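You operate a simulated robot arm through the tools that you are given. There is no shell and no other tool. Be economical: measure what you need, move in short steps, check, and stop when the job is done.

The job below is to be done with a simulated two-armed robot. You get a single attempt, and the scene is never put back.

Task
Stop the test and put both test loops back on the hose rack.
Fine: pump off, then bleed, then the orange and the green cart valve on 0, then rack the loops. Spill nothing; the other valves, hoses, loops and caps end as they were.

Only the result counts: the job must be done as asked and must still hold three seconds after the hand-in. Knocking over, shifting, dropping, spilling or breaking anything else fails it. A push-on lid holds only when it is set on centred and level and pressed home; a screw cap is set on level and turned clockwise until tight.

Robot
Two 7-joint arms with two-finger parallel grippers on one trunk, hanging from a carriage that runs on a gantry, over the field with the corners [-149.5, -89.4], [-48, -167.4], [92.2, 14.9], [-9.2, 92.9] (x, y) and turns from -6.109 to 5.899 rad about z. Base frame: it is fixed where the carriage stands at the start and does not move with it; the origin is on the floor, on the carriage's upright axis, x ahead of it, y to its left, z up. Readings come in cm, rad, newtons and seconds.
The left shoulder is at the start at [4, 17.3, 136.1], the right one opposite. With the tool pointing down near the work surface each hand reaches from about 10 to 74 cm from the robot's upright axis, wherever it stands, measured 20 degrees to its own side. Places, roughly: blue cart valve [100, -50, 90]; cart air valve [70, -10, 80]; cart drain valve [10, 10, 30]; cart fill valve [40, 20, 50]; cart pressure dial [70, -20, 90]; cart pump key [60, -20, 90]; cart return valve [80, -30, 90]; cart tray valve [30, 20, 50]; green cart valve [90, -40, 90]; orange cart valve [90, -40, 90]. Payload 3.43 kg a hand.
The TCP of each hand is the grasp point between the finger pads, 3 cm short of the fingertips. In the tool frame z runs along the fingers and y along their closing line. The gripper opens to 9.4 cm. The fingers are 2.8 cm wide and 1 cm thick; the gripper's body (5 by 9.6 cm) begins 5.5 cm behind the TCP.
Orientation is that of the tool frame in the base frame, as [roll, pitch, yaw] about the fixed x, y, z axes, in that order (R = Rz(yaw) Ry(pitch) Rx(roll)). With the fingers straight down and closing along the base's y, the tool's x points along the base's -x, its y along +y and its z along -z.

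Tools
- The arms move only by the tool jog_arm. It takes "left_commands", "right_commands" or both (then of equal length, played together; a hand with none holds still); each is a list of rows, each an object (a shift or turn left out is 0, a gripper value left out holds the last) with "linear": the shift along the tool's x, y, z in mm, a list of three; "rotation": the turn, a rotation vector about the tool's x, y, z in rad, a list of three; "fingers": the gripper command, from -1 (fully open) to 1 (shut), values between in proportion. In form: [{"linear": [tx, ty, tz], "rotation": [ax, ay, az], "fingers": fingers}, ...]. A call has 1 to 12 rows; each row is the pose to reach, as a shift and turn from the pose commanded when the call began, along the tool's axes at that moment. Each row takes 0.2 s and may step no farther than 5 cm and 0.15 rad from the row before; otherwise, or with a gripper value out of range, the whole call is refused. Where a pose cannot be reached the arm comes as near as it can. A force on the tool above 40 N (or 10 N above the force at the start of the call, whichever is more), or a blocked arm, ends the call early, and 0.2 s more pass. The fingers move at their own pace (about 7.2 cm/s each) and stop on an object; they squeeze with about 36 N. The grip force told is the motor's: it shows also when the fingers shut on nothing. Time passes only in rows, and 0.2 s behind the last, so rows that repeat a pose let the fingers close. It gives the time, the measured TCP pose, the force on the tool (base axes), the opening and the grip force at its end, in the units of the frame above (readings bear some noise), with the torque about the TCP (base axes, N m) and any sound that the robot's microphone picked up.
- Cameras (640 x 400 px; columns grow to the right, rows downward): "scene" is now at [22.57, -3.52, 164.33]; the picture's right is [-0.45, -0.89, 0.00], its down [-0.71, 0.36, -0.61] and it looks along [0.54, -0.27, -0.79] (base axes); focal length 214 px, centre (320, 200). "left" rides on the left gripper at [7.6, -1.4, -10.3] in its tool frame; the picture's right is [0.18, 0.98, 0.00], its down [-0.75, 0.14, -0.64] and it looks along [-0.63, 0.12, 0.77] (tool axes); focal length 243 px, centre (320, 200). "right" rides on the right gripper at [7.6, 1.4, -10.2] in its tool frame; the picture's right is [-0.18, 0.98, 0.00], its down [-0.75, -0.14, -0.64] and it looks along [-0.63, -0.12, 0.77] (tool axes); focal length 243 px, centre (320, 200). There is no depth. A picture from a camera that has moved, and an enlarged one, comes with that camera's place and axes in the base frame and with its lens.
- capture(camera): a new picture of that camera. The clock stands still meanwhile.
- move_column(by): slides the trunk up (or, below 0, down) by that many cm; the arms and the scene camera ride with it, the base frame stays. It gives what a move gives, with no picture.
- drive_base(legs): drives the robot by 1 to 6 legs, each [ahead, left, turn to the left] in cm, cm and rad, along the robot's own axes; the way and the turn of a leg run together, so that a leg with both is an arc; at most 150 cm and 3.142 rad a leg. The arms and the cameras ride along, it lands a little off, and it stops where it bumps. It keeps to its track: a leg is cut to what the track allows. It gives what a move gives.
- head_to(pan, tilt): turns the head with the scene camera to pan (to the left, within 1.501 rad either way) and tilt (down, from -0.506 to 1.204), counted from straight ahead of the robot. It gives what a move gives.
- enlarge(camera, box): a new picture of the part [left, top, right, bottom] of that camera's present view, enlarged. The clock stands still meanwhile.
- job_done(): hands the job in; it is judged then, once.

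Work in short steps. Places have to be worked out from the pictures, the camera data and where the tool is seen: move nearer, look again, correct. Check each grasp and each placing, and mend what went wrong. You have 120 turns and 108 pictures in all, those below and enlarged ones among them. Open the grippers and draw the arms clear of the work before you hand the job in, unless the task says otherwise; then end with one line.

The tools are called after "Call:" as name(argument=value, ...) on one line, values as JSON. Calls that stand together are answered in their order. jog_arm: Moves the arms, as the interface text tells. Its arguments: {"type":"object","properties":{"left_commands":{"type":"array"},"right_commands":{"type":"array"}},"required":[]} The other tools are called the same way: move_column (by) slides the trunk up or down; drive_base (legs) drives the base; head_to (pan, tilt) turns the head that bears the scene camera; capture (camera) takes a picture; enlarge (camera, box) takes an enlarged picture of a part of a camera's view; job_done () hands the job in.

At the start:

```text
time: 0.0
left_eef_pos: [32.09, -1.4, 137.39]
left_tcp_rot: [3.112, -0.017, -3.137]
left_contact_force: [0.3, 0.9, 0.4]
left_torque: [-0.01, 0.0, 0.02]
left_opening: 9.4
left_finger_force: 0.1
right_eef_pos: [31.67, -38.24, 137.31]
right_tcp_rot: [3.141, -0.001, -3.141]
right_contact_force: [-0.1, 0.3, 0.4]
right_torque: [-0.03, -0.01, -0.01]
right_opening: 9.39
right_finger_force: 0.1
trunk travel left (down, up): [-51.4, 26.7]
robot x, y, heading: [0.11, -0.38, 0.002]
head pan, tilt: [-0.693, 1.201]
```

scene: 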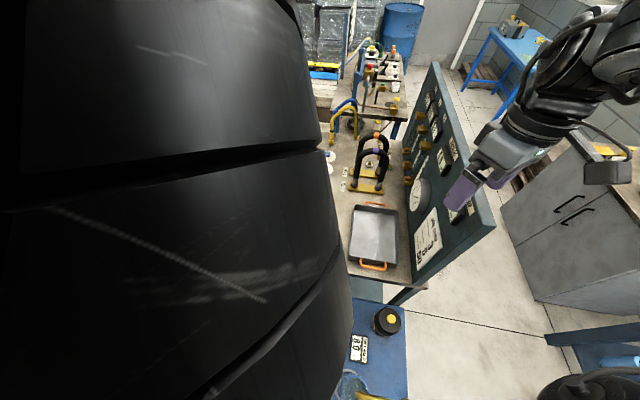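
right: 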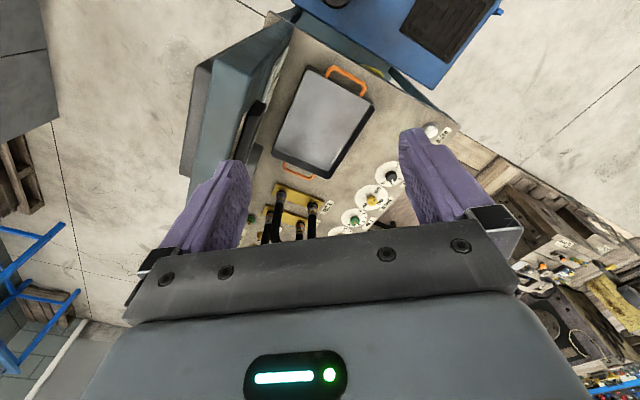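
left: 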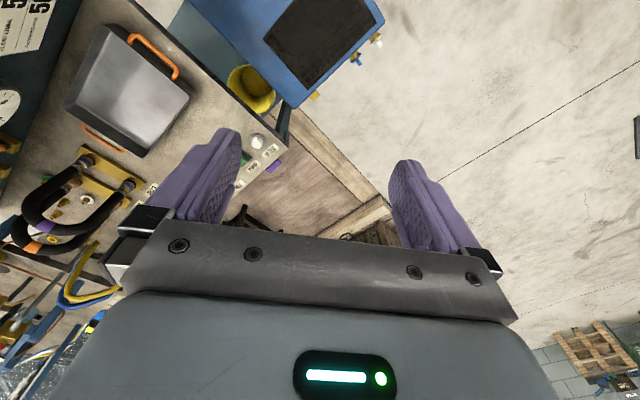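

The left arm blocks much of the scene view. I enlarge the visible part first to understand the layout.

Call:
enlarge(camera="scene", box=[310, 0, 500, 119])

Call:
enlarge(camera="scene", box=[310, 80, 500, 300])

Call:
enlarge(camera="right", box=[220, 60, 460, 260])

```text
3.36 times, centred on (405, 60) of scene
camera zoom: at [22.57, -3.52, 164.33], right [-0.45, -0.89, 0.0], down [-0.71, 0.36, -0.61], along [0.54, -0.27, -0.79], focal length 721 px, centre (34, 672)
```

zoom: 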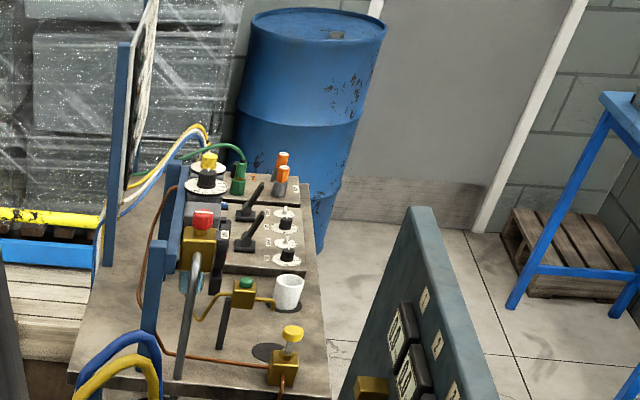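

```text
1.82 times, centred on (405, 190) of scene
camera zoom: at [22.57, -3.52, 164.33], right [-0.45, -0.89, 0.0], down [-0.71, 0.36, -0.61], along [0.54, -0.27, -0.79], focal length 390 px, centre (166, 218)
```

zoom: 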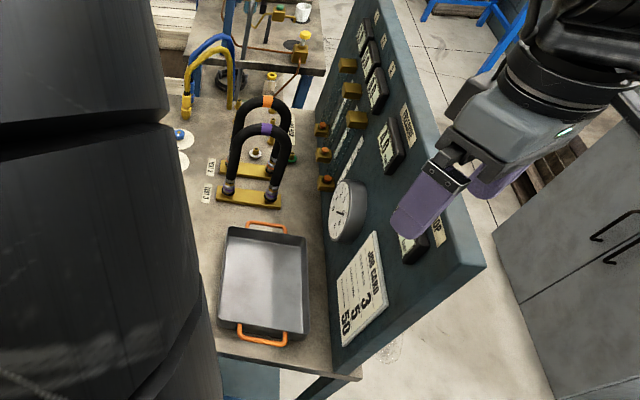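

```text
2.00 times, centred on (340, 160) of right
camera zoom: at [24.09, -36.6, 147.68], right [0.18, 0.98, 0.0], down [0.75, -0.14, 0.64], along [0.63, -0.12, -0.77], focal length 485 px, centre (280, 280)
```

zoom: 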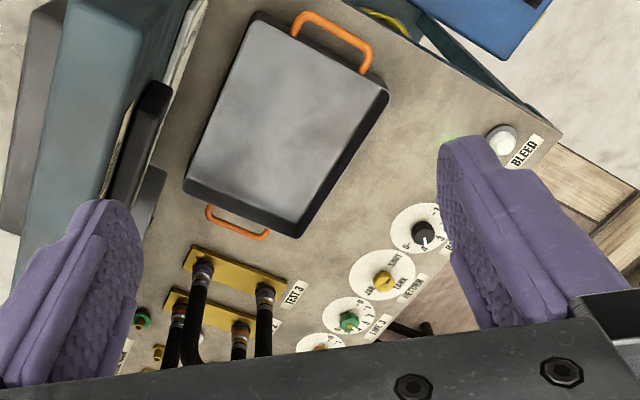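

I'll swing the left hand out to the left (+y) to free the head camera's view.

Call:
jog_arm(left_commands=[{"linear": [0, 50, 0]}, {"linear": [0, 100, 0]}, {"linear": [0, 150, 0]}, {"linear": [0, 200, 0]}, {"linear": [0, 250, 0]}, {"linear": [0, 300, 0]}, {"linear": [0, 350, 0]}, {"linear": [0, 400, 0]}], right_commands=[{"linear": [20, 0, 0]}, {"linear": [40, 0, 0]}, {"linear": [60, -20, 0]}, {"linear": [80, -40, 0]}, {"linear": [100, -60, 0]}, {"linear": [100, -80, 0]}, {"linear": [100, -100, 0]}, {"linear": [100, -120, 0]}])

Call:
capture(camera="scene")

```text
time: 1.8
left_eef_pos: [24.78, 19.24, 133.03]
left_tcp_rot: [3.112, -0.018, -3.138]
left_contact_force: [0.3, -0.1, 0.5]
left_torque: [-0.02, -0.02, -0.02]
left_opening: 9.4
left_finger_force: 0.1
left hand out of reach, approached as far as the arm can: row 1, 2, 3, 4, 5, 6, 7, 8
right_eef_pos: [21.66, -50.4, 137.35]
right_tcp_rot: [3.14, -0.003, -3.141]
right_contact_force: [-0.3, -0.5, 0.2]
right_torque: [0.01, 0.01, -0.01]
right_opening: 9.38
right_finger_force: 0.0
trunk travel left (down, up): [-51.4, 26.7]
robot x, y, heading: [0.02, -0.09, -0.0]
head pan, tilt: [-0.693, 1.201]
```

```text
101 pictures are left
camera scene: at [20.23, -3.73, 162.49], right [-0.64, -0.77, 0.0], down [-0.72, 0.6, -0.36], along [0.28, -0.23, -0.93], focal length 214 px, centre (320, 200)
```

scene: 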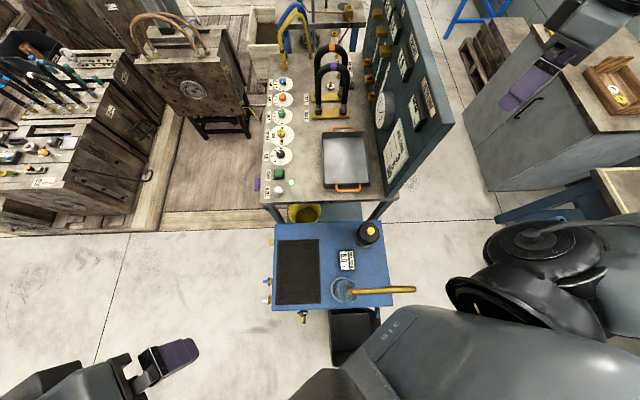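

Clear view now. I enlarge the test cart and look for the hose rack (loops holder at upper left?).

Call:
enlarge(camera="scene", box=[240, 60, 464, 200])

Call:
enlarge(camera="scene", box=[0, 0, 288, 180])

Call:
head_to(pan=-0.5, tilt=0.7)

Call:
capture(camera="scene")

```text
2.86 times, centred on (352, 130) of scene
camera zoom: at [20.23, -3.73, 162.49], right [-0.64, -0.77, 0.0], down [-0.72, 0.6, -0.36], along [0.28, -0.23, -0.93], focal length 613 px, centre (229, 400)
```

zoom: 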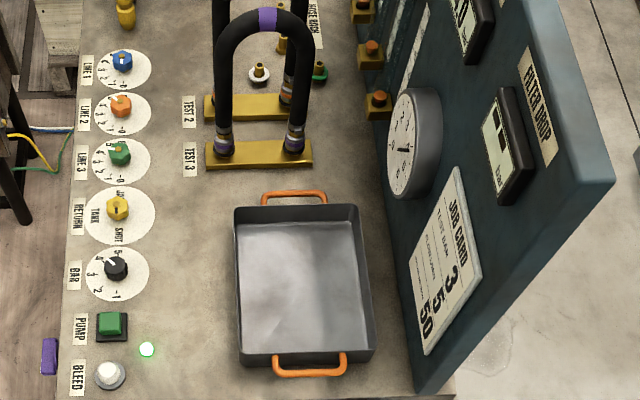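

```text
2.22 times, centred on (144, 90) of scene
camera zoom: at [20.23, -3.73, 162.49], right [-0.64, -0.77, 0.0], down [-0.72, 0.6, -0.36], along [0.28, -0.23, -0.93], focal length 477 px, centre (711, 444)
```

zoom: 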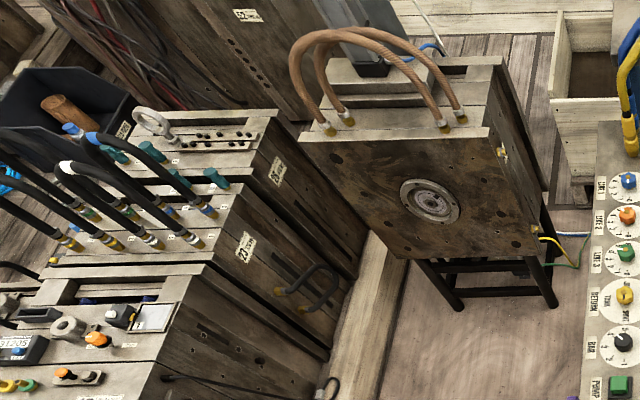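

```text
time: 2.7
left_eef_pos: [24.79, 19.31, 132.93]
left_tcp_rot: [3.112, -0.018, -3.139]
left_contact_force: [-0.4, 0.0, 0.9]
left_torque: [0.02, 0.02, 0.02]
left_opening: 9.38
left_finger_force: 0.1
right_eef_pos: [21.65, -50.28, 137.31]
right_tcp_rot: [3.138, -0.001, -3.141]
right_contact_force: [0.0, 0.4, 0.5]
right_torque: [-0.03, -0.01, 0.01]
right_opening: 9.37
right_finger_force: 0.2
trunk travel left (down, up): [-51.4, 26.7]
robot x, y, heading: [0.34, 0.27, 0.001]
head pan, tilt: [-0.499, 0.7]
```

```text
98 pictures are left
camera scene: at [23.38, -4.22, 166.08], right [-0.48, -0.88, 0.0], down [-0.57, 0.31, -0.76], along [0.67, -0.37, -0.64], focal length 214 px, centre (320, 200)
```

scene: 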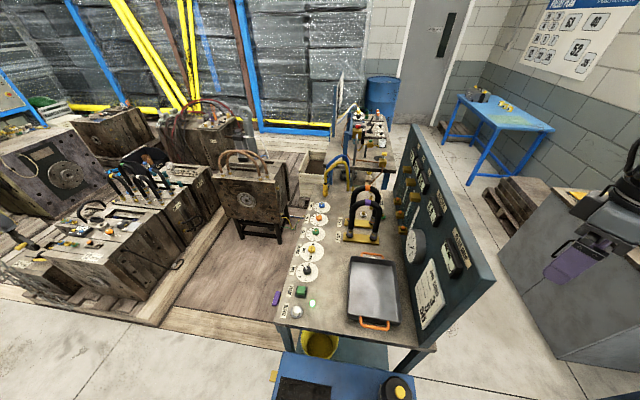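

The "HOSE RACK" label seems to be just behind the loops. I enlarge that area from this view.

Call:
enlarge(camera="scene", box=[310, 130, 438, 250])

Call:
enlarge(camera="scene", box=[260, 190, 452, 340])

Call:
enlarge(camera="scene", box=[310, 90, 438, 180])

```text
3.33 times, centred on (374, 190) of scene
camera zoom: at [23.38, -4.22, 166.08], right [-0.48, -0.88, 0.0], down [-0.57, 0.31, -0.76], along [0.67, -0.37, -0.64], focal length 715 px, centre (140, 233)
```

zoom: 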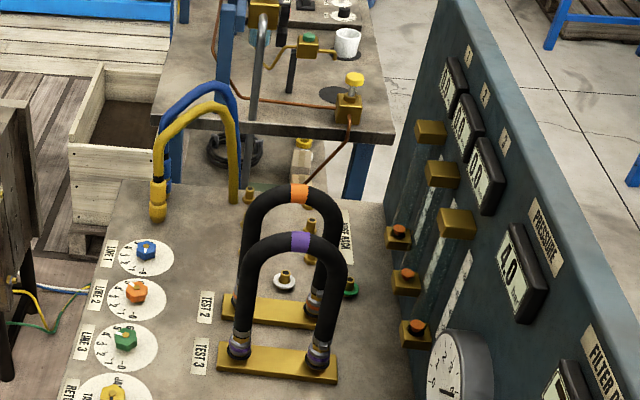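

```text
2.67 times, centred on (356, 265) of scene
camera zoom: at [23.38, -4.22, 166.08], right [-0.48, -0.88, 0.0], down [-0.57, 0.31, -0.76], along [0.67, -0.37, -0.64], focal length 572 px, centre (224, 27)
```

zoom: 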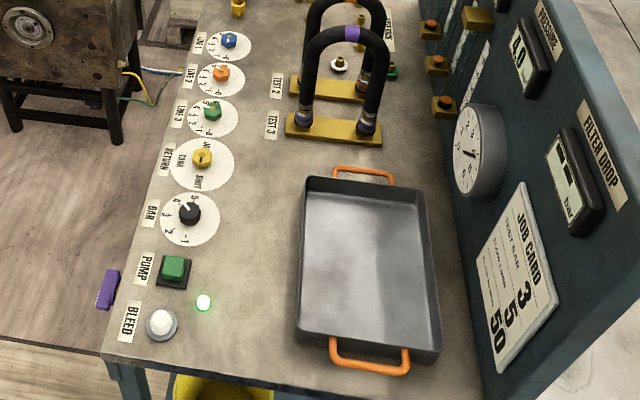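

```text
4.44 times, centred on (374, 135) of scene
camera zoom: at [23.38, -4.22, 166.08], right [-0.48, -0.88, 0.0], down [-0.57, 0.31, -0.76], along [0.67, -0.37, -0.64], focal length 953 px, centre (80, 489)
```

zoom: 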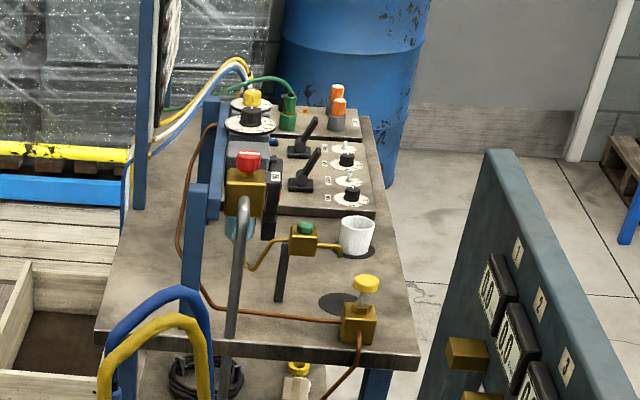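

The cart runs along heading ≈ -0.66 rad; dials are on its left edge, loops in TEST 2/3 blocks to the right, rack nipples behind them. I turn to face along the cart and advance partway.

Call:
drive_base(legs=[[0, 0, -0.66], [28, 8, 0]])

Call:
head_to(pan=-0.1, tilt=0.95)

Call:
capture(camera="scene")

```text
time: 6.4
left_eef_pos: [57.55, -8.65, 132.94]
left_tcp_rot: [3.112, -0.016, 2.508]
left_contact_force: [-0.3, -0.1, 0.5]
left_torque: [0.02, -0.01, 0.0]
left_opening: 9.4
left_finger_force: 0.1
right_eef_pos: [13.62, -62.73, 137.36]
right_tcp_rot: [3.139, 0.002, 2.502]
right_contact_force: [0.9, -0.1, -0.4]
right_torque: [0.0, -0.03, 0.01]
right_opening: 9.41
right_finger_force: 0.1
trunk travel left (down, up): [-51.4, 26.7]
robot x, y, heading: [26.26, -9.4, -0.638]
head pan, tilt: [-0.499, 0.7]
```

```text
time: 7.3
left_eef_pos: [57.59, -8.76, 132.85]
left_tcp_rot: [3.111, -0.016, 2.507]
left_contact_force: [-0.2, -0.2, 0.0]
left_torque: [0.01, -0.02, -0.02]
left_opening: 9.39
left_finger_force: 0.1
right_eef_pos: [13.56, -62.66, 137.38]
right_tcp_rot: [3.139, -0.002, 2.502]
right_contact_force: [-0.4, -0.3, -0.3]
right_torque: [0.01, -0.01, -0.02]
right_opening: 9.41
right_finger_force: 0.1
trunk travel left (down, up): [-51.4, 26.7]
robot x, y, heading: [26.24, -9.08, -0.638]
head pan, tilt: [-0.099, 0.949]
```

```text
94 pictures are left
camera scene: at [44.37, -23.97, 164.11], right [-0.67, -0.74, 0.0], down [-0.6, 0.55, -0.58], along [0.43, -0.39, -0.81], focal length 214 px, centre (320, 200)
```

scene: 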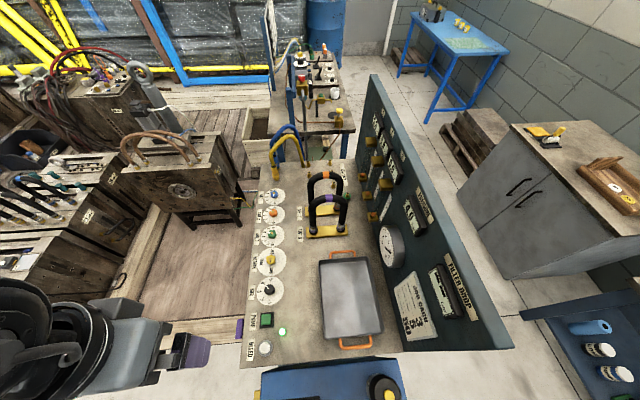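

Pump and bleed are well in reach of the left hand from here. Enlarge the controls and the rack area.

Call:
enlarge(camera="scene", box=[230, 180, 358, 268])

Call:
enlarge(camera="scene", box=[230, 270, 358, 370])

Call:
enlarge(camera="scene", box=[260, 140, 400, 240])

Call:
enlarge(camera="scene", box=[360, 100, 500, 350])

```text
4.55 times, centred on (294, 224) of scene
camera zoom: at [44.37, -23.97, 164.11], right [-0.67, -0.74, 0.0], down [-0.6, 0.55, -0.58], along [0.43, -0.39, -0.81], focal length 975 px, centre (438, 91)
```

zoom: 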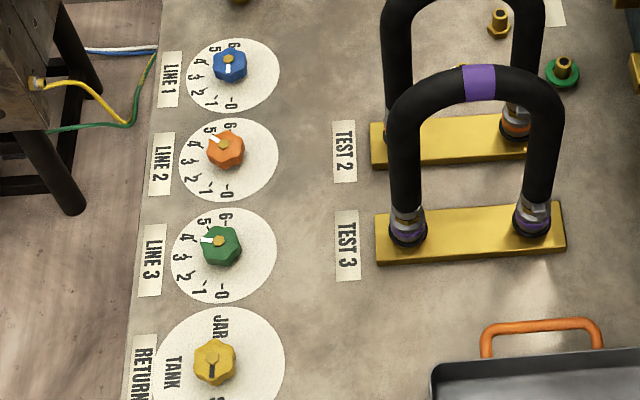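

```text
4.00 times, centred on (294, 320) of scene
camera zoom: at [44.37, -23.97, 164.11], right [-0.67, -0.74, 0.0], down [-0.6, 0.55, -0.58], along [0.43, -0.39, -0.81], focal length 858 px, centre (424, -280)
```

zoom: 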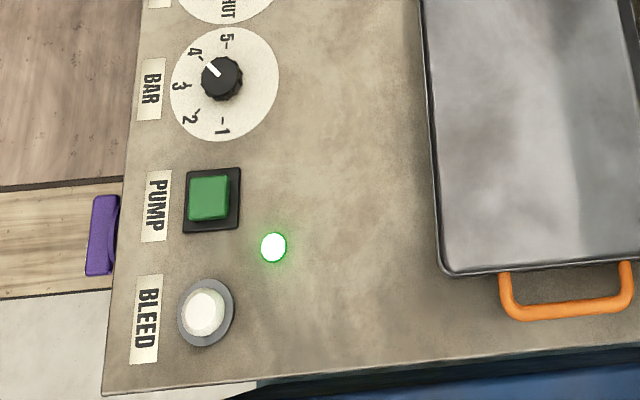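

```text
4.00 times, centred on (330, 190) of scene
camera zoom: at [44.37, -23.97, 164.11], right [-0.67, -0.74, 0.0], down [-0.6, 0.55, -0.58], along [0.43, -0.39, -0.81], focal length 858 px, centre (280, 240)
```

zoom: 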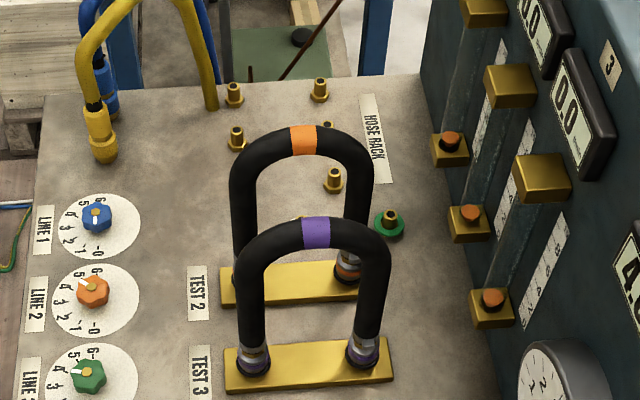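

```text
1.60 times, centred on (430, 225) of scene
camera zoom: at [44.37, -23.97, 164.11], right [-0.67, -0.74, 0.0], down [-0.6, 0.55, -0.58], along [0.43, -0.39, -0.81], focal length 343 px, centre (144, 160)
```

zoom: 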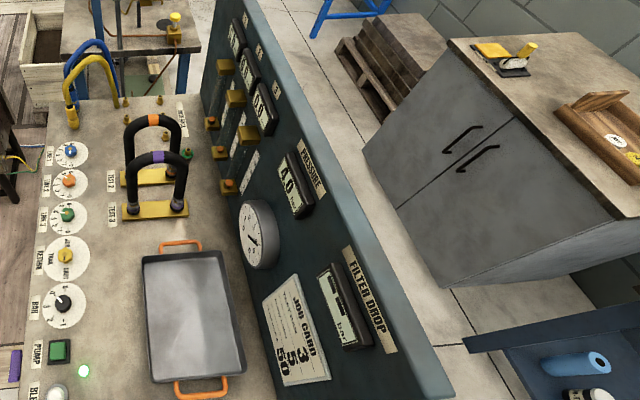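

Pump is on (green lamp), pressure ~4 bar. I estimate the pump key at about (62.7, -16.9), bleed at (56.5, -12.5), at z≈86. I bring the left hand with shut fingers over the pump key, high, and look.

Call:
jog_arm(left_commands=[{"linear": [-20, -10, 45], "fingers": 1}, {"linear": [-45, -18, 90]}, {"linear": [-70, -27, 130]}, {"linear": [-89, -35, 175]}, {"linear": [-89, -35, 220]}, {"linear": [-89, -35, 260]}, {"linear": [-89, -35, 300]}, {"linear": [-89, -35, 300]}])

Call:
capture(camera="left")

Call:
capture(camera="scene")

```text
refused: row 1 steps farther than a row can; nothing moved
```

```text
89 pictures are left
camera left: at [50.56, -5.81, 143.27], right [0.43, 0.9, 0.03], down [0.69, -0.35, 0.63], along [0.58, -0.25, -0.77], focal length 243 px, centre (320, 200)
```

left: 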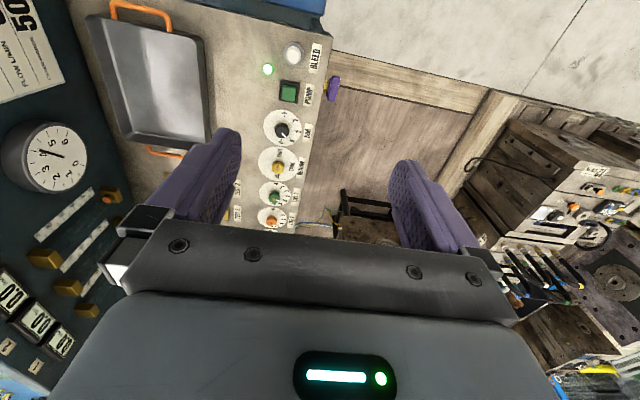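

```text
88 pictures are left
camera scene: at [44.37, -23.97, 164.11], right [-0.67, -0.74, 0.0], down [-0.6, 0.55, -0.58], along [0.43, -0.39, -0.81], focal length 214 px, centre (320, 200)
```

scene: 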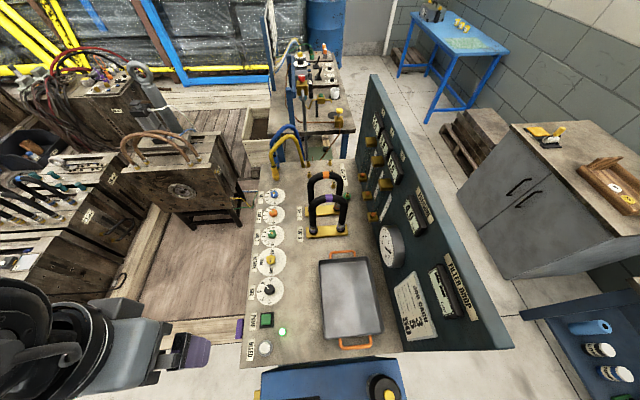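

Triangulation gives the pump key top at about (62.4, -17, 87). The step was too big; I repeat with shorter rows.

Call:
jog_arm(left_commands=[{"linear": [-20, -10, 40], "fingers": 1}, {"linear": [-40, -18, 80]}, {"linear": [-60, -27, 120]}, {"linear": [-80, -35, 160]}, {"linear": [-87, -35, 200]}, {"linear": [-87, -35, 240]}, {"linear": [-87, -35, 280]}, {"linear": [-87, -35, 300]}, {"linear": [-87, -35, 300]}])

Call:
capture(camera="left")

Call:
capture(camera="scene")

```text
time: 9.3
left_eef_pos: [62.72, -15.71, 102.51]
left_tcp_rot: [3.111, -0.017, 2.508]
left_contact_force: [0.5, -0.3, -0.5]
left_torque: [-0.01, -0.04, -0.03]
left_opening: 0.01
left_finger_force: 32.9
left hand out of reach, approached as far as the arm can: row 1
right_eef_pos: [13.58, -62.81, 137.3]
right_tcp_rot: [3.14, -0.003, 2.503]
right_contact_force: [0.4, 0.6, 0.5]
right_torque: [0.02, -0.04, -0.01]
right_opening: 9.4
right_finger_force: 0.1
trunk travel left (down, up): [-51.4, 26.7]
robot x, y, heading: [26.28, -9.68, -0.633]
head pan, tilt: [-0.099, 0.949]
```

```text
87 pictures are left
camera left: at [55.68, -12.8, 112.86], right [0.43, 0.9, 0.03], down [0.69, -0.35, 0.63], along [0.58, -0.25, -0.77], focal length 243 px, centre (320, 200)
```

left: 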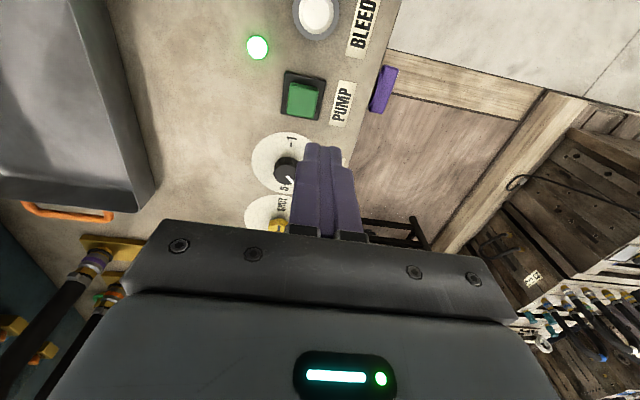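

```text
86 pictures are left
camera scene: at [44.37, -23.96, 164.11], right [-0.67, -0.74, 0.0], down [-0.6, 0.55, -0.58], along [0.43, -0.39, -0.81], focal length 214 px, centre (320, 200)
```

scene: 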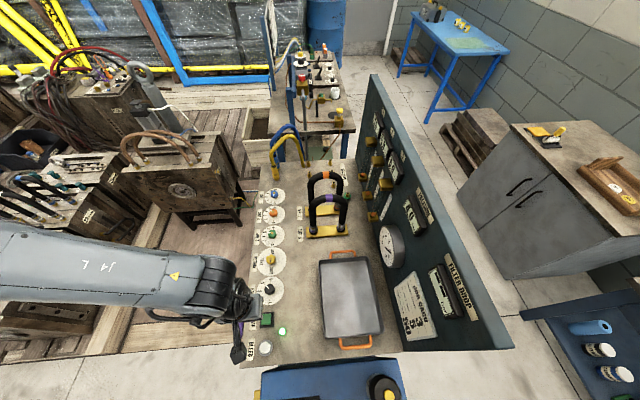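

Both views agree on the pump key (62.4, -16.9, ~87). I lower the shut fingertips to about 1 cm over it.

Call:
jog_arm(left_commands=[{"linear": [-3, -8, 30]}, {"linear": [-5, -15, 60]}, {"linear": [-5, -15, 90]}, {"linear": [-5, -15, 105]}, {"linear": [-5, -15, 105]}])

Call:
enlarge(camera="left", box=[200, 40, 440, 240])

Call:
enlarge(camera="scene", box=[210, 270, 338, 370])

```text
time: 10.5
left_eef_pos: [60.67, -17.18, 92.51]
left_tcp_rot: [3.111, -0.016, 2.508]
left_contact_force: [0.3, 0.3, 0.0]
left_torque: [-0.03, 0.0, -0.01]
left_opening: 0.01
left_finger_force: 32.5
left hand out of reach, approached as far as the arm can: row 3, 4, 5
right_eef_pos: [13.62, -62.86, 137.33]
right_tcp_rot: [3.141, -0.001, 2.502]
right_contact_force: [-0.3, 0.8, 0.8]
right_torque: [0.0, 0.02, 0.0]
right_opening: 9.41
right_finger_force: 0.1
trunk travel left (down, up): [-51.4, 26.7]
robot x, y, heading: [26.49, -9.54, -0.637]
head pan, tilt: [-0.099, 0.949]
```

```text
2.00 times, centred on (320, 140) of left
camera zoom: at [53.59, -14.34, 102.93], right [0.43, 0.9, 0.03], down [0.69, -0.35, 0.63], along [0.58, -0.25, -0.77], focal length 485 px, centre (320, 320)
```

zoom: 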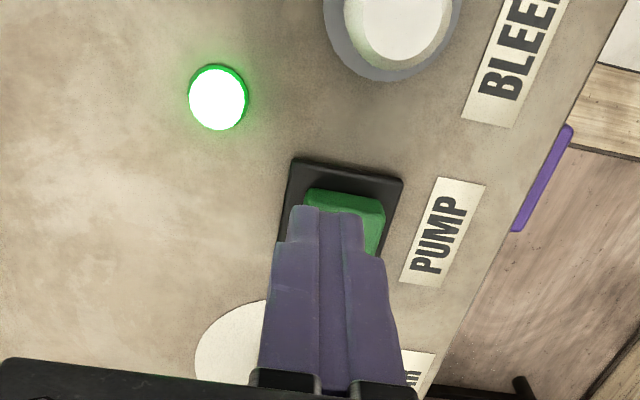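

```text
4.00 times, centred on (274, 320) of scene
camera zoom: at [44.37, -23.97, 164.11], right [-0.67, -0.74, 0.0], down [-0.6, 0.55, -0.58], along [0.43, -0.39, -0.81], focal length 858 px, centre (504, -280)
```

zoom: 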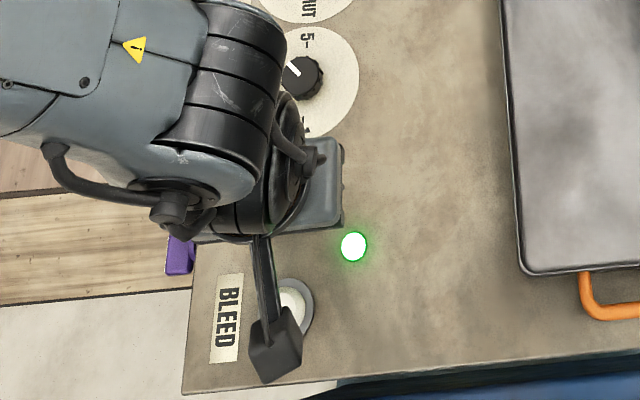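

The arm runs out of reach downward at this height; I raise the hand and lower the trunk 12 cm.

Call:
jog_arm(left_commands=[{"linear": [0, 0, -40]}, {"linear": [0, 0, -80]}, {"linear": [0, 0, -120]}, {"linear": [0, 0, -140]}])

Call:
move_column(by=-12)

```text
time: 11.5
left_eef_pos: [60.87, -17.92, 106.38]
left_tcp_rot: [3.112, -0.017, 2.507]
left_contact_force: [-0.1, -1.0, -0.7]
left_torque: [0.01, 0.01, -0.03]
left_opening: 0.0
left_finger_force: 33.0
right_eef_pos: [13.62, -62.69, 137.25]
right_tcp_rot: [3.14, -0.002, 2.503]
right_contact_force: [0.4, -0.4, 0.3]
right_torque: [0.01, 0.0, 0.02]
right_opening: 9.4
right_finger_force: 0.0
trunk travel left (down, up): [-51.4, 26.7]
robot x, y, heading: [26.27, -9.66, -0.641]
head pan, tilt: [-0.099, 0.949]
```

```text
time: 13.0
left_eef_pos: [60.78, -18.01, 94.3]
left_tcp_rot: [3.11, -0.015, 2.509]
left_contact_force: [-0.6, -0.2, 0.0]
left_torque: [-0.02, 0.01, 0.04]
left_opening: 0.0
left_finger_force: 33.0
right_eef_pos: [13.54, -62.71, 125.48]
right_tcp_rot: [3.14, -0.003, 2.504]
right_contact_force: [-0.1, -0.1, -0.5]
right_torque: [0.01, 0.0, -0.01]
right_opening: 9.39
right_finger_force: 0.0
trunk travel left (down, up): [-39.4, 38.7]
robot x, y, heading: [26.6, -9.35, -0.638]
head pan, tilt: [-0.099, 0.949]
```

Reach is fine now. I shift over the key's centre and press down slowly.

Call:
jog_arm(left_commands=[{"linear": [-7, 16, 0]}, {"linear": [-7, 16, 15]}, {"linear": [-7, 16, 25]}, {"linear": [-7, 16, 31]}, {"linear": [-7, 16, 36]}, {"linear": [-7, 16, 36]}])

Call:
enlarge(camera="left", box=[200, 40, 440, 240])

```text
time: 14.4
left_eef_pos: [62.44, -16.93, 90.61]
left_tcp_rot: [3.112, -0.018, 2.507]
left_contact_force: [-0.3, 0.5, 0.1]
left_torque: [0.01, 0.01, 0.02]
left_opening: 0.0
left_finger_force: 33.7
right_eef_pos: [13.58, -62.83, 125.28]
right_tcp_rot: [3.14, -0.003, 2.503]
right_contact_force: [-0.1, 0.3, -0.9]
right_torque: [0.04, 0.01, -0.01]
right_opening: 9.4
right_finger_force: 0.0
trunk travel left (down, up): [-39.4, 38.7]
robot x, y, heading: [26.28, -9.48, -0.643]
head pan, tilt: [-0.099, 0.949]
```

```text
2.00 times, centred on (320, 140) of left
camera zoom: at [55.41, -13.99, 101.02], right [0.43, 0.9, 0.03], down [0.69, -0.35, 0.63], along [0.58, -0.25, -0.77], focal length 485 px, centre (320, 320)
```

zoom: 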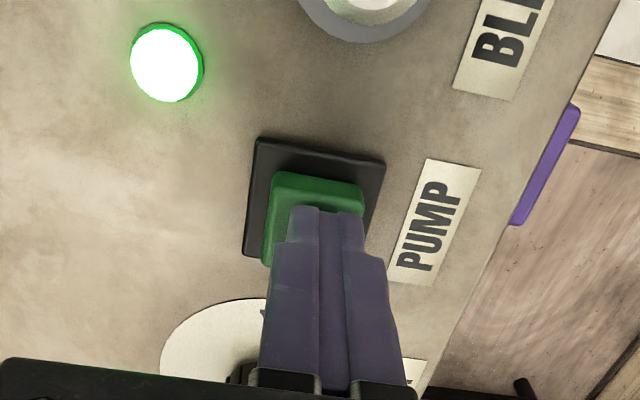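

Centred over the key, no contact yet. Pressing on down in 2 mm steps.

Call:
jog_arm(left_commands=[{"linear": [0, 0, 3]}, {"linear": [0, 0, 6]}, {"linear": [0, 0, 8]}, {"linear": [0, 0, 10]}, {"linear": [0, 0, 12]}, {"linear": [0, 0, 14]}, {"linear": [0, 0, 14]}])

Call:
enlarge(camera="left", box=[200, 40, 440, 240])

```text
time: 16.0
left_eef_pos: [62.24, -16.8, 89.5]
left_tcp_rot: [3.113, -0.017, 2.506]
left_contact_force: [-3.3, 0.0, 26.4]
left_torque: [-0.2, -0.09, -0.01]
left_opening: 0.0
left_finger_force: 33.2
right_eef_pos: [13.69, -62.71, 125.37]
right_tcp_rot: [3.141, 0.002, 2.502]
right_contact_force: [-0.2, -0.3, 0.4]
right_torque: [0.04, 0.02, 0.0]
right_opening: 9.39
right_finger_force: 0.1
trunk travel left (down, up): [-39.4, 38.7]
robot x, y, heading: [26.25, -9.6, -0.639]
head pan, tilt: [-0.099, 0.949]
heard: click
```

```text
2.00 times, centred on (320, 140) of left
camera zoom: at [55.37, -13.96, 99.75], right [0.43, 0.9, 0.03], down [0.69, -0.35, 0.63], along [0.58, -0.25, -0.77], focal length 485 px, centre (320, 320)
```

zoom: 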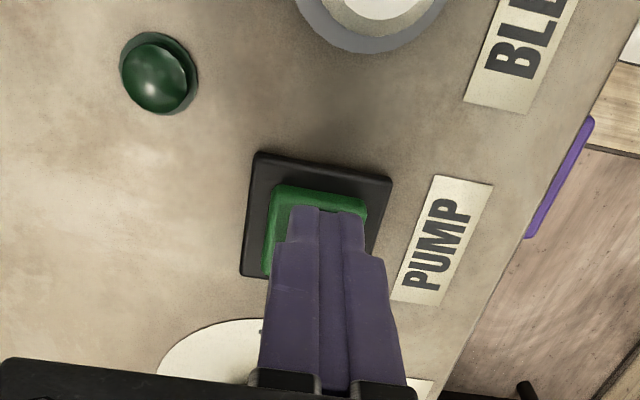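

The pump is off (click, lamp dark). I lift and go above the bleed button.

Call:
jog_arm(left_commands=[{"linear": [0, 0, -40]}, {"linear": [25, 0, -45]}, {"linear": [50, 0, -45]}, {"linear": [68, 0, -45]}, {"linear": [68, 0, -45]}])

Call:
capture(camera="left")

Call:
capture(camera="scene")

```text
time: 17.2
left_eef_pos: [57.06, -12.91, 94.06]
left_tcp_rot: [3.111, -0.018, 2.509]
left_contact_force: [0.4, 0.2, 0.7]
left_torque: [0.01, 0.02, -0.03]
left_opening: 0.0
left_finger_force: 33.4
right_eef_pos: [13.68, -62.78, 125.32]
right_tcp_rot: [3.141, 0.0, 2.503]
right_contact_force: [-0.6, -0.1, 0.3]
right_torque: [0.01, 0.03, -0.01]
right_opening: 9.38
right_finger_force: 0.1
trunk travel left (down, up): [-39.4, 38.7]
robot x, y, heading: [26.54, -9.01, -0.636]
head pan, tilt: [-0.099, 0.949]
```

```text
81 pictures are left
camera left: at [49.99, -9.91, 104.44], right [0.43, 0.9, 0.03], down [0.69, -0.35, 0.63], along [0.58, -0.25, -0.77], focal length 243 px, centre (320, 200)
```

left: 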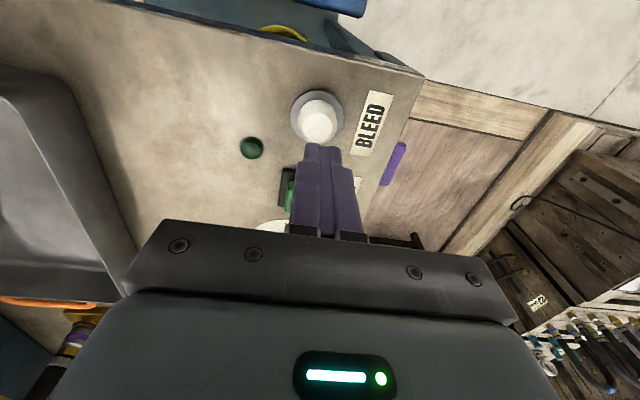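

```text
80 pictures are left
camera scene: at [44.38, -23.97, 152.11], right [-0.67, -0.74, 0.0], down [-0.6, 0.55, -0.58], along [0.43, -0.39, -0.81], focal length 214 px, centre (320, 200)
```

scene: 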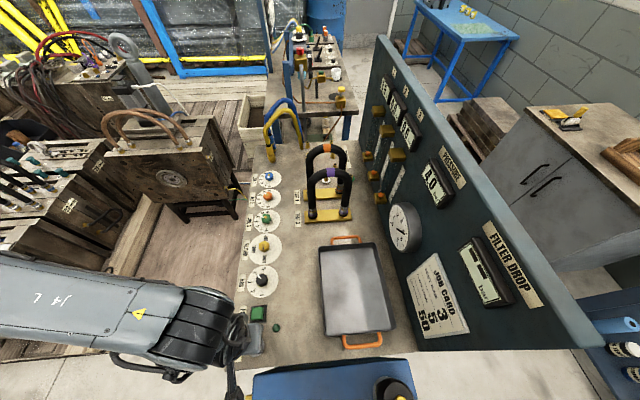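

The bleed cap is ~1.2 cm nearer the robot than my tip; I correct and press it in, holding it down.

Call:
jog_arm(left_commands=[{"linear": [12, -2, 0]}, {"linear": [12, -2, 8]}, {"linear": [12, -2, 14]}, {"linear": [12, -2, 18]}, {"linear": [12, -2, 22]}, {"linear": [12, -2, 26]}, {"linear": [12, -2, 30]}, {"linear": [12, -2, 34]}, {"linear": [12, -2, 34]}, {"linear": [12, -2, 34]}])

Call:
enlarge(camera="left", box=[200, 40, 440, 240])

Call:
enlarge(camera="scene", box=[370, 140, 530, 260])

```text
time: 19.4
left_eef_pos: [55.73, -12.17, 90.62]
left_tcp_rot: [3.112, -0.018, 2.508]
left_contact_force: [0.3, -0.6, 0.1]
left_torque: [-0.02, -0.02, 0.0]
left_opening: 0.0
left_finger_force: 32.7
left hand out of reach, approached as far as the arm can: row 1, 2
right_eef_pos: [13.62, -62.69, 125.3]
right_tcp_rot: [3.141, -0.003, 2.504]
right_contact_force: [-0.1, 0.3, 0.1]
right_torque: [0.02, -0.03, 0.01]
right_opening: 9.42
right_finger_force: 0.0
trunk travel left (down, up): [-39.4, 38.7]
robot x, y, heading: [26.15, -9.32, -0.64]
head pan, tilt: [-0.099, 0.949]
```

```text
2.00 times, centred on (320, 140) of left
camera zoom: at [48.84, -9.29, 100.88], right [0.43, 0.9, 0.03], down [0.69, -0.35, 0.63], along [0.58, -0.25, -0.77], focal length 485 px, centre (320, 320)
```

zoom: 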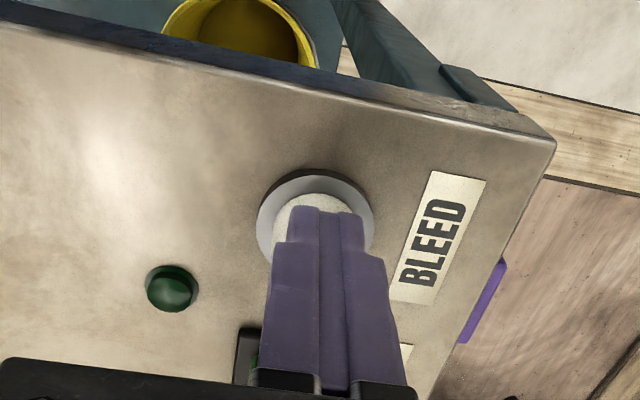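

```text
3.33 times, centred on (450, 200) of scene
camera zoom: at [44.37, -23.96, 152.11], right [-0.67, -0.74, 0.0], down [-0.6, 0.55, -0.58], along [0.43, -0.39, -0.81], focal length 715 px, centre (-113, 200)
```

zoom: 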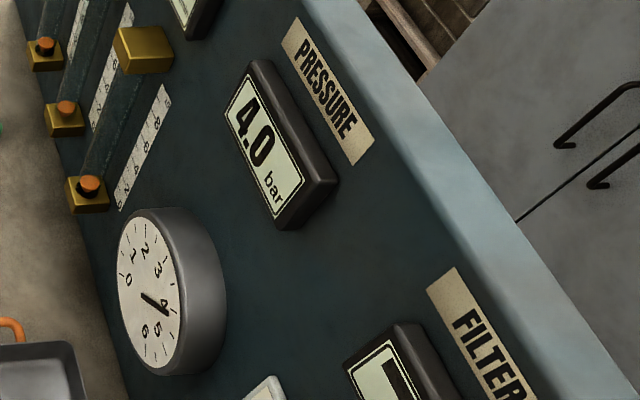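

No force yet (tip at 87.6); still 4.0 bar. I keep pressing in small steps and hold.

Call:
jog_arm(left_commands=[{"linear": [0, 0, 3]}, {"linear": [0, 0, 6]}, {"linear": [0, 0, 8]}, {"linear": [0, 0, 10]}, {"linear": [0, 0, 12]}, {"linear": [0, 0, 13]}, {"linear": [0, 0, 13]}, {"linear": [0, 0, 13]}, {"linear": [0, 0, 13]}])

Call:
enlarge(camera="scene", box=[370, 140, 530, 260])

```text
time: 20.8
left_eef_pos: [55.85, -12.38, 89.43]
left_tcp_rot: [3.115, -0.015, 2.504]
left_contact_force: [-3.4, 5.3, 35.2]
left_torque: [0.03, -0.17, 0.24]
left_opening: 0.0
left_finger_force: 32.8
right_eef_pos: [13.78, -62.71, 125.34]
right_tcp_rot: [3.138, -0.002, 2.504]
right_contact_force: [-0.2, 1.1, 0.0]
right_torque: [0.02, 0.02, 0.0]
right_opening: 9.4
right_finger_force: 0.0
trunk travel left (down, up): [-39.4, 38.7]
robot x, y, heading: [26.38, -9.32, -0.638]
head pan, tilt: [-0.099, 0.949]
heard: click
stopped in row 7 (left hand): the force on the tool passed its limit at 41 N (the readings are from after the stop); the commanded pose is now the measured one
```

```text
3.33 times, centred on (450, 200) of scene
camera zoom: at [44.41, -23.88, 152.13], right [-0.67, -0.74, 0.0], down [-0.6, 0.55, -0.58], along [0.43, -0.39, -0.81], focal length 715 px, centre (-113, 200)
```

zoom: 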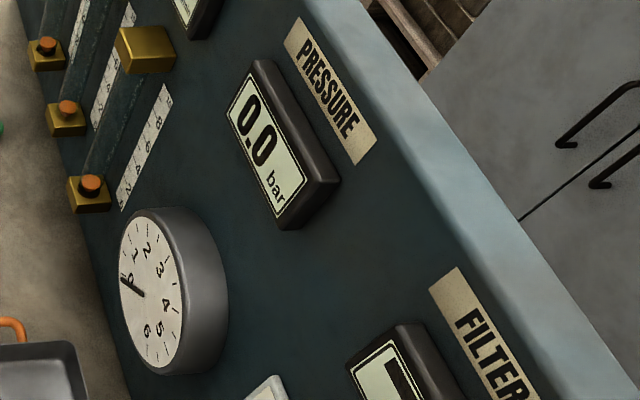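

Pressure reads 0.0: bled. I lift the hand well clear, open the fingers, and drive forward for the valves.

Call:
jog_arm(left_commands=[{"linear": [0, 0, -40]}, {"linear": [0, 0, -80]}, {"linear": [0, 0, -120]}, {"linear": [0, 0, -160]}, {"linear": [0, 0, -200], "fingers": -1}, {"linear": [0, 0, -240]}])

Call:
drive_base(legs=[[24, 0, -0.02]])

Call:
head_to(pan=0.0, tilt=1.0)

Call:
capture(camera="scene")

Call:
capture(camera="left")

```text
time: 22.2
left_eef_pos: [57.44, -13.33, 113.82]
left_tcp_rot: [3.116, -0.02, 2.506]
left_contact_force: [0.2, -0.1, 0.8]
left_torque: [0.01, -0.03, 0.01]
left_opening: 8.2
left_finger_force: 0.0
left hand out of reach, approached as far as the arm can: row 1, 2, 3, 4, 5, 6
right_eef_pos: [13.62, -62.8, 125.47]
right_tcp_rot: [3.141, -0.001, 2.501]
right_contact_force: [1.0, -0.6, 0.3]
right_torque: [0.02, 0.02, 0.04]
right_opening: 9.4
right_finger_force: 0.0
trunk travel left (down, up): [-39.4, 38.7]
robot x, y, heading: [26.16, -9.43, -0.638]
head pan, tilt: [-0.099, 0.949]
```

```text
time: 23.6
left_eef_pos: [67.06, -20.85, 113.47]
left_tcp_rot: [3.116, -0.034, 2.479]
left_contact_force: [-0.5, -0.4, -0.8]
left_torque: [-0.02, -0.01, 0.01]
left_opening: 9.42
left_finger_force: 0.1
right_eef_pos: [22.05, -69.61, 125.3]
right_tcp_rot: [3.14, -0.01, 2.476]
right_contact_force: [-0.5, 0.4, -0.6]
right_torque: [-0.03, 0.02, -0.03]
right_opening: 9.42
right_finger_force: 0.0
trunk travel left (down, up): [-39.4, 38.7]
robot x, y, heading: [37.06, -17.56, -0.666]
head pan, tilt: [-0.099, 0.949]
stopped in leg 1: the robot was blocked; the commanded pose is now the measured one
```

```text
time: 24.3
left_eef_pos: [67.01, -20.85, 113.44]
left_tcp_rot: [3.114, -0.036, 2.485]
left_contact_force: [-0.9, -0.6, 1.4]
left_torque: [-0.04, 0.02, 0.02]
left_opening: 9.4
left_finger_force: 0.1
right_eef_pos: [22.07, -69.51, 124.98]
right_tcp_rot: [3.141, -0.015, 2.481]
right_contact_force: [-0.9, -0.1, 0.7]
right_torque: [-0.01, 0.02, -0.02]
right_opening: 9.39
right_finger_force: 0.2
trunk travel left (down, up): [-39.4, 38.7]
robot x, y, heading: [37.12, -17.97, -0.66]
head pan, tilt: [0.0, 1.0]
```

```text
76 pictures are left
camera scene: at [54.34, -31.0, 151.41], right [-0.61, -0.79, 0.0], down [-0.67, 0.52, -0.53], along [0.42, -0.32, -0.85], focal length 214 px, centre (320, 200)
```

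scene: 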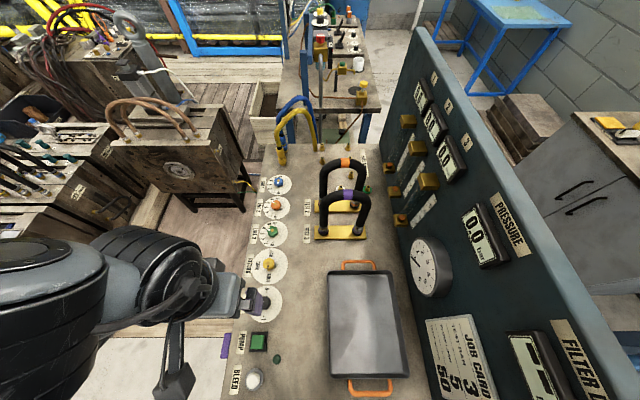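

```text
75 pictures are left
camera left: at [60.22, -17.84, 123.94], right [0.46, 0.89, 0.03], down [0.69, -0.38, 0.62], along [0.56, -0.26, -0.78], focal length 243 px, centre (320, 200)
```

left: 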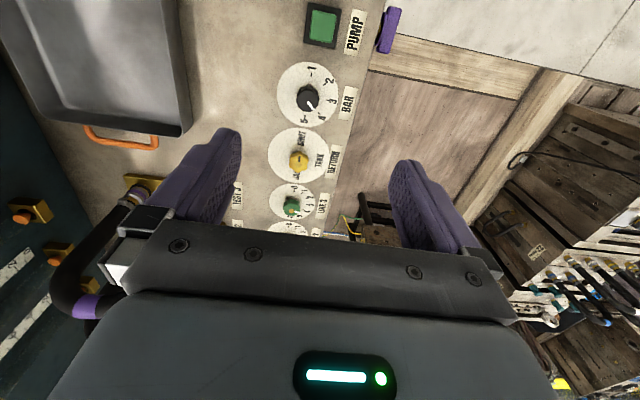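

The base was blocked at about n=40 cm along the cart; probably the right arm touched the panel's near end. I back off 4 cm and look to the right.

Call:
drive_base(legs=[[-4, 0, 0]])

Call:
head_to(pan=-0.9, tilt=0.9)

Call:
capture(camera="scene")

Call:
capture(camera="right")

```text
time: 25.1
left_eef_pos: [65.23, -19.4, 113.76]
left_tcp_rot: [3.113, -0.02, 2.488]
left_contact_force: [-0.1, 0.4, -0.3]
left_torque: [-0.02, -0.05, 0.01]
left_opening: 9.42
left_finger_force: 0.1
right_eef_pos: [20.25, -68.24, 125.4]
right_tcp_rot: [3.139, -0.001, 2.483]
right_contact_force: [-0.4, -0.5, 0.1]
right_torque: [-0.02, -0.06, 0.01]
right_opening: 9.41
right_finger_force: 0.0
trunk travel left (down, up): [-39.4, 38.7]
robot x, y, heading: [34.3, -15.23, -0.657]
head pan, tilt: [0.0, 1.0]
```

```text
time: 26.3
left_eef_pos: [65.27, -19.4, 113.84]
left_tcp_rot: [3.113, -0.016, 2.487]
left_contact_force: [-0.1, 0.5, -0.3]
left_torque: [0.0, 0.02, 0.02]
left_opening: 9.43
left_finger_force: 0.1
right_eef_pos: [20.5, -68.33, 125.47]
right_tcp_rot: [3.14, 0.002, 2.482]
right_contact_force: [-0.4, 0.7, 0.4]
right_torque: [0.01, 0.0, 0.01]
right_opening: 9.39
right_finger_force: 0.2
trunk travel left (down, up): [-39.4, 38.7]
robot x, y, heading: [34.11, -15.56, -0.66]
head pan, tilt: [-0.901, 0.901]
```

```text
74 pictures are left
camera scene: at [46.82, -32.66, 152.47], right [-1.0, -0.01, 0.0], down [-0.01, 0.78, -0.62], along [0.01, -0.62, -0.78], focal length 214 px, centre (320, 200)
```

scene: 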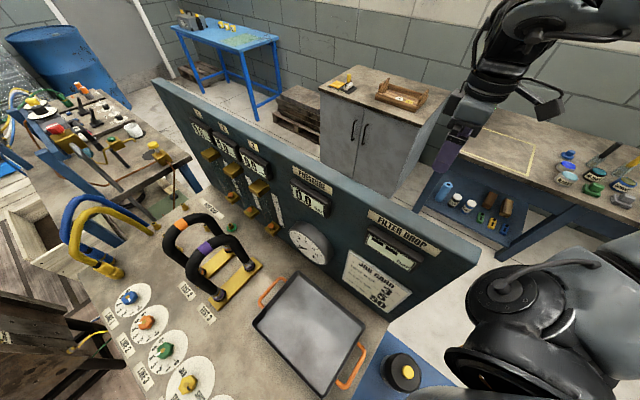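

```text
73 pictures are left
camera right: at [15.38, -62.34, 135.76], right [0.75, 0.66, 0.0], down [0.51, -0.57, 0.64], along [0.43, -0.48, -0.77], focal length 243 px, centre (320, 200)
```

right: 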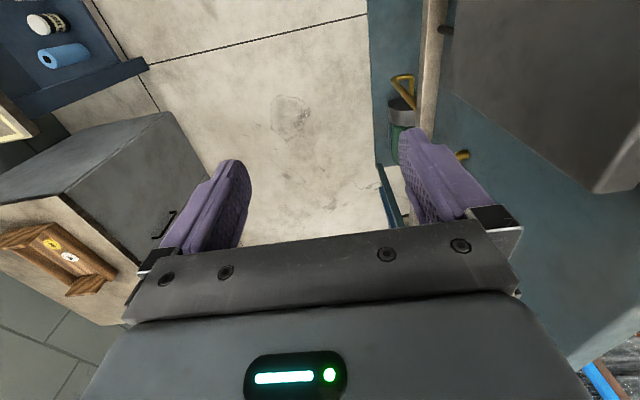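

Nothing looks shifted; the right elbow sits right by the panel's near corner (top ≈ z 121). I raise the trunk 12 cm and bring the right hand inward, over the panel, to in front of the robot.

Call:
move_column(by=14)

Call:
jog_arm(right_commands=[{"linear": [-10, 35, 0]}, {"linear": [-20, 70, 0]}, {"linear": [-30, 105, 0]}, {"linear": [-40, 140, 0]}, {"linear": [-50, 175, 0]}, {"linear": [-60, 210, 0]}, {"linear": [-70, 245, 0]}, {"linear": [-80, 280, 0]}, {"linear": [-90, 315, 0]}, {"linear": [-100, 340, 0]}])

Call:
capture(camera="scene")

```text
time: 28.0
left_eef_pos: [65.38, -19.56, 127.75]
left_tcp_rot: [3.114, -0.02, 2.488]
left_contact_force: [-0.4, 0.1, -0.5]
left_torque: [-0.01, -0.03, 0.02]
left_opening: 9.41
left_finger_force: 0.1
right_eef_pos: [20.51, -68.34, 139.38]
right_tcp_rot: [3.14, 0.003, 2.481]
right_contact_force: [-0.1, 0.1, -0.3]
right_torque: [0.0, 0.0, -0.04]
right_opening: 9.39
right_finger_force: 0.0
trunk travel left (down, up): [-53.4, 24.7]
robot x, y, heading: [34.34, -15.35, -0.66]
head pan, tilt: [-0.901, 0.901]
```

```text
time: 30.2
left_eef_pos: [65.45, -19.55, 127.86]
left_tcp_rot: [3.113, -0.018, 2.486]
left_contact_force: [0.2, -0.5, 0.1]
left_torque: [0.01, 0.01, 0.02]
left_opening: 9.39
left_finger_force: 0.0
right_eef_pos: [48.97, -48.29, 140.52]
right_tcp_rot: [3.14, 0.003, 2.479]
right_contact_force: [-0.5, -0.1, -0.4]
right_torque: [-0.01, 0.02, 0.0]
right_opening: 9.37
right_finger_force: 0.2
right hand out of reach, approached as far as the arm can: row 10
trunk travel left (down, up): [-53.4, 24.7]
robot x, y, heading: [34.11, -15.14, -0.656]
head pan, tilt: [-0.901, 0.901]
```

```text
72 pictures are left
camera scene: at [46.8, -32.66, 166.47], right [-1.0, -0.01, 0.0], down [-0.01, 0.78, -0.62], along [0.01, -0.62, -0.78], focal length 214 px, centre (320, 200)
```

scene: 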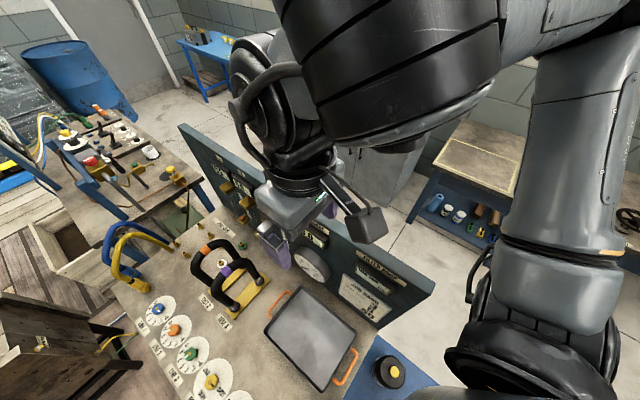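

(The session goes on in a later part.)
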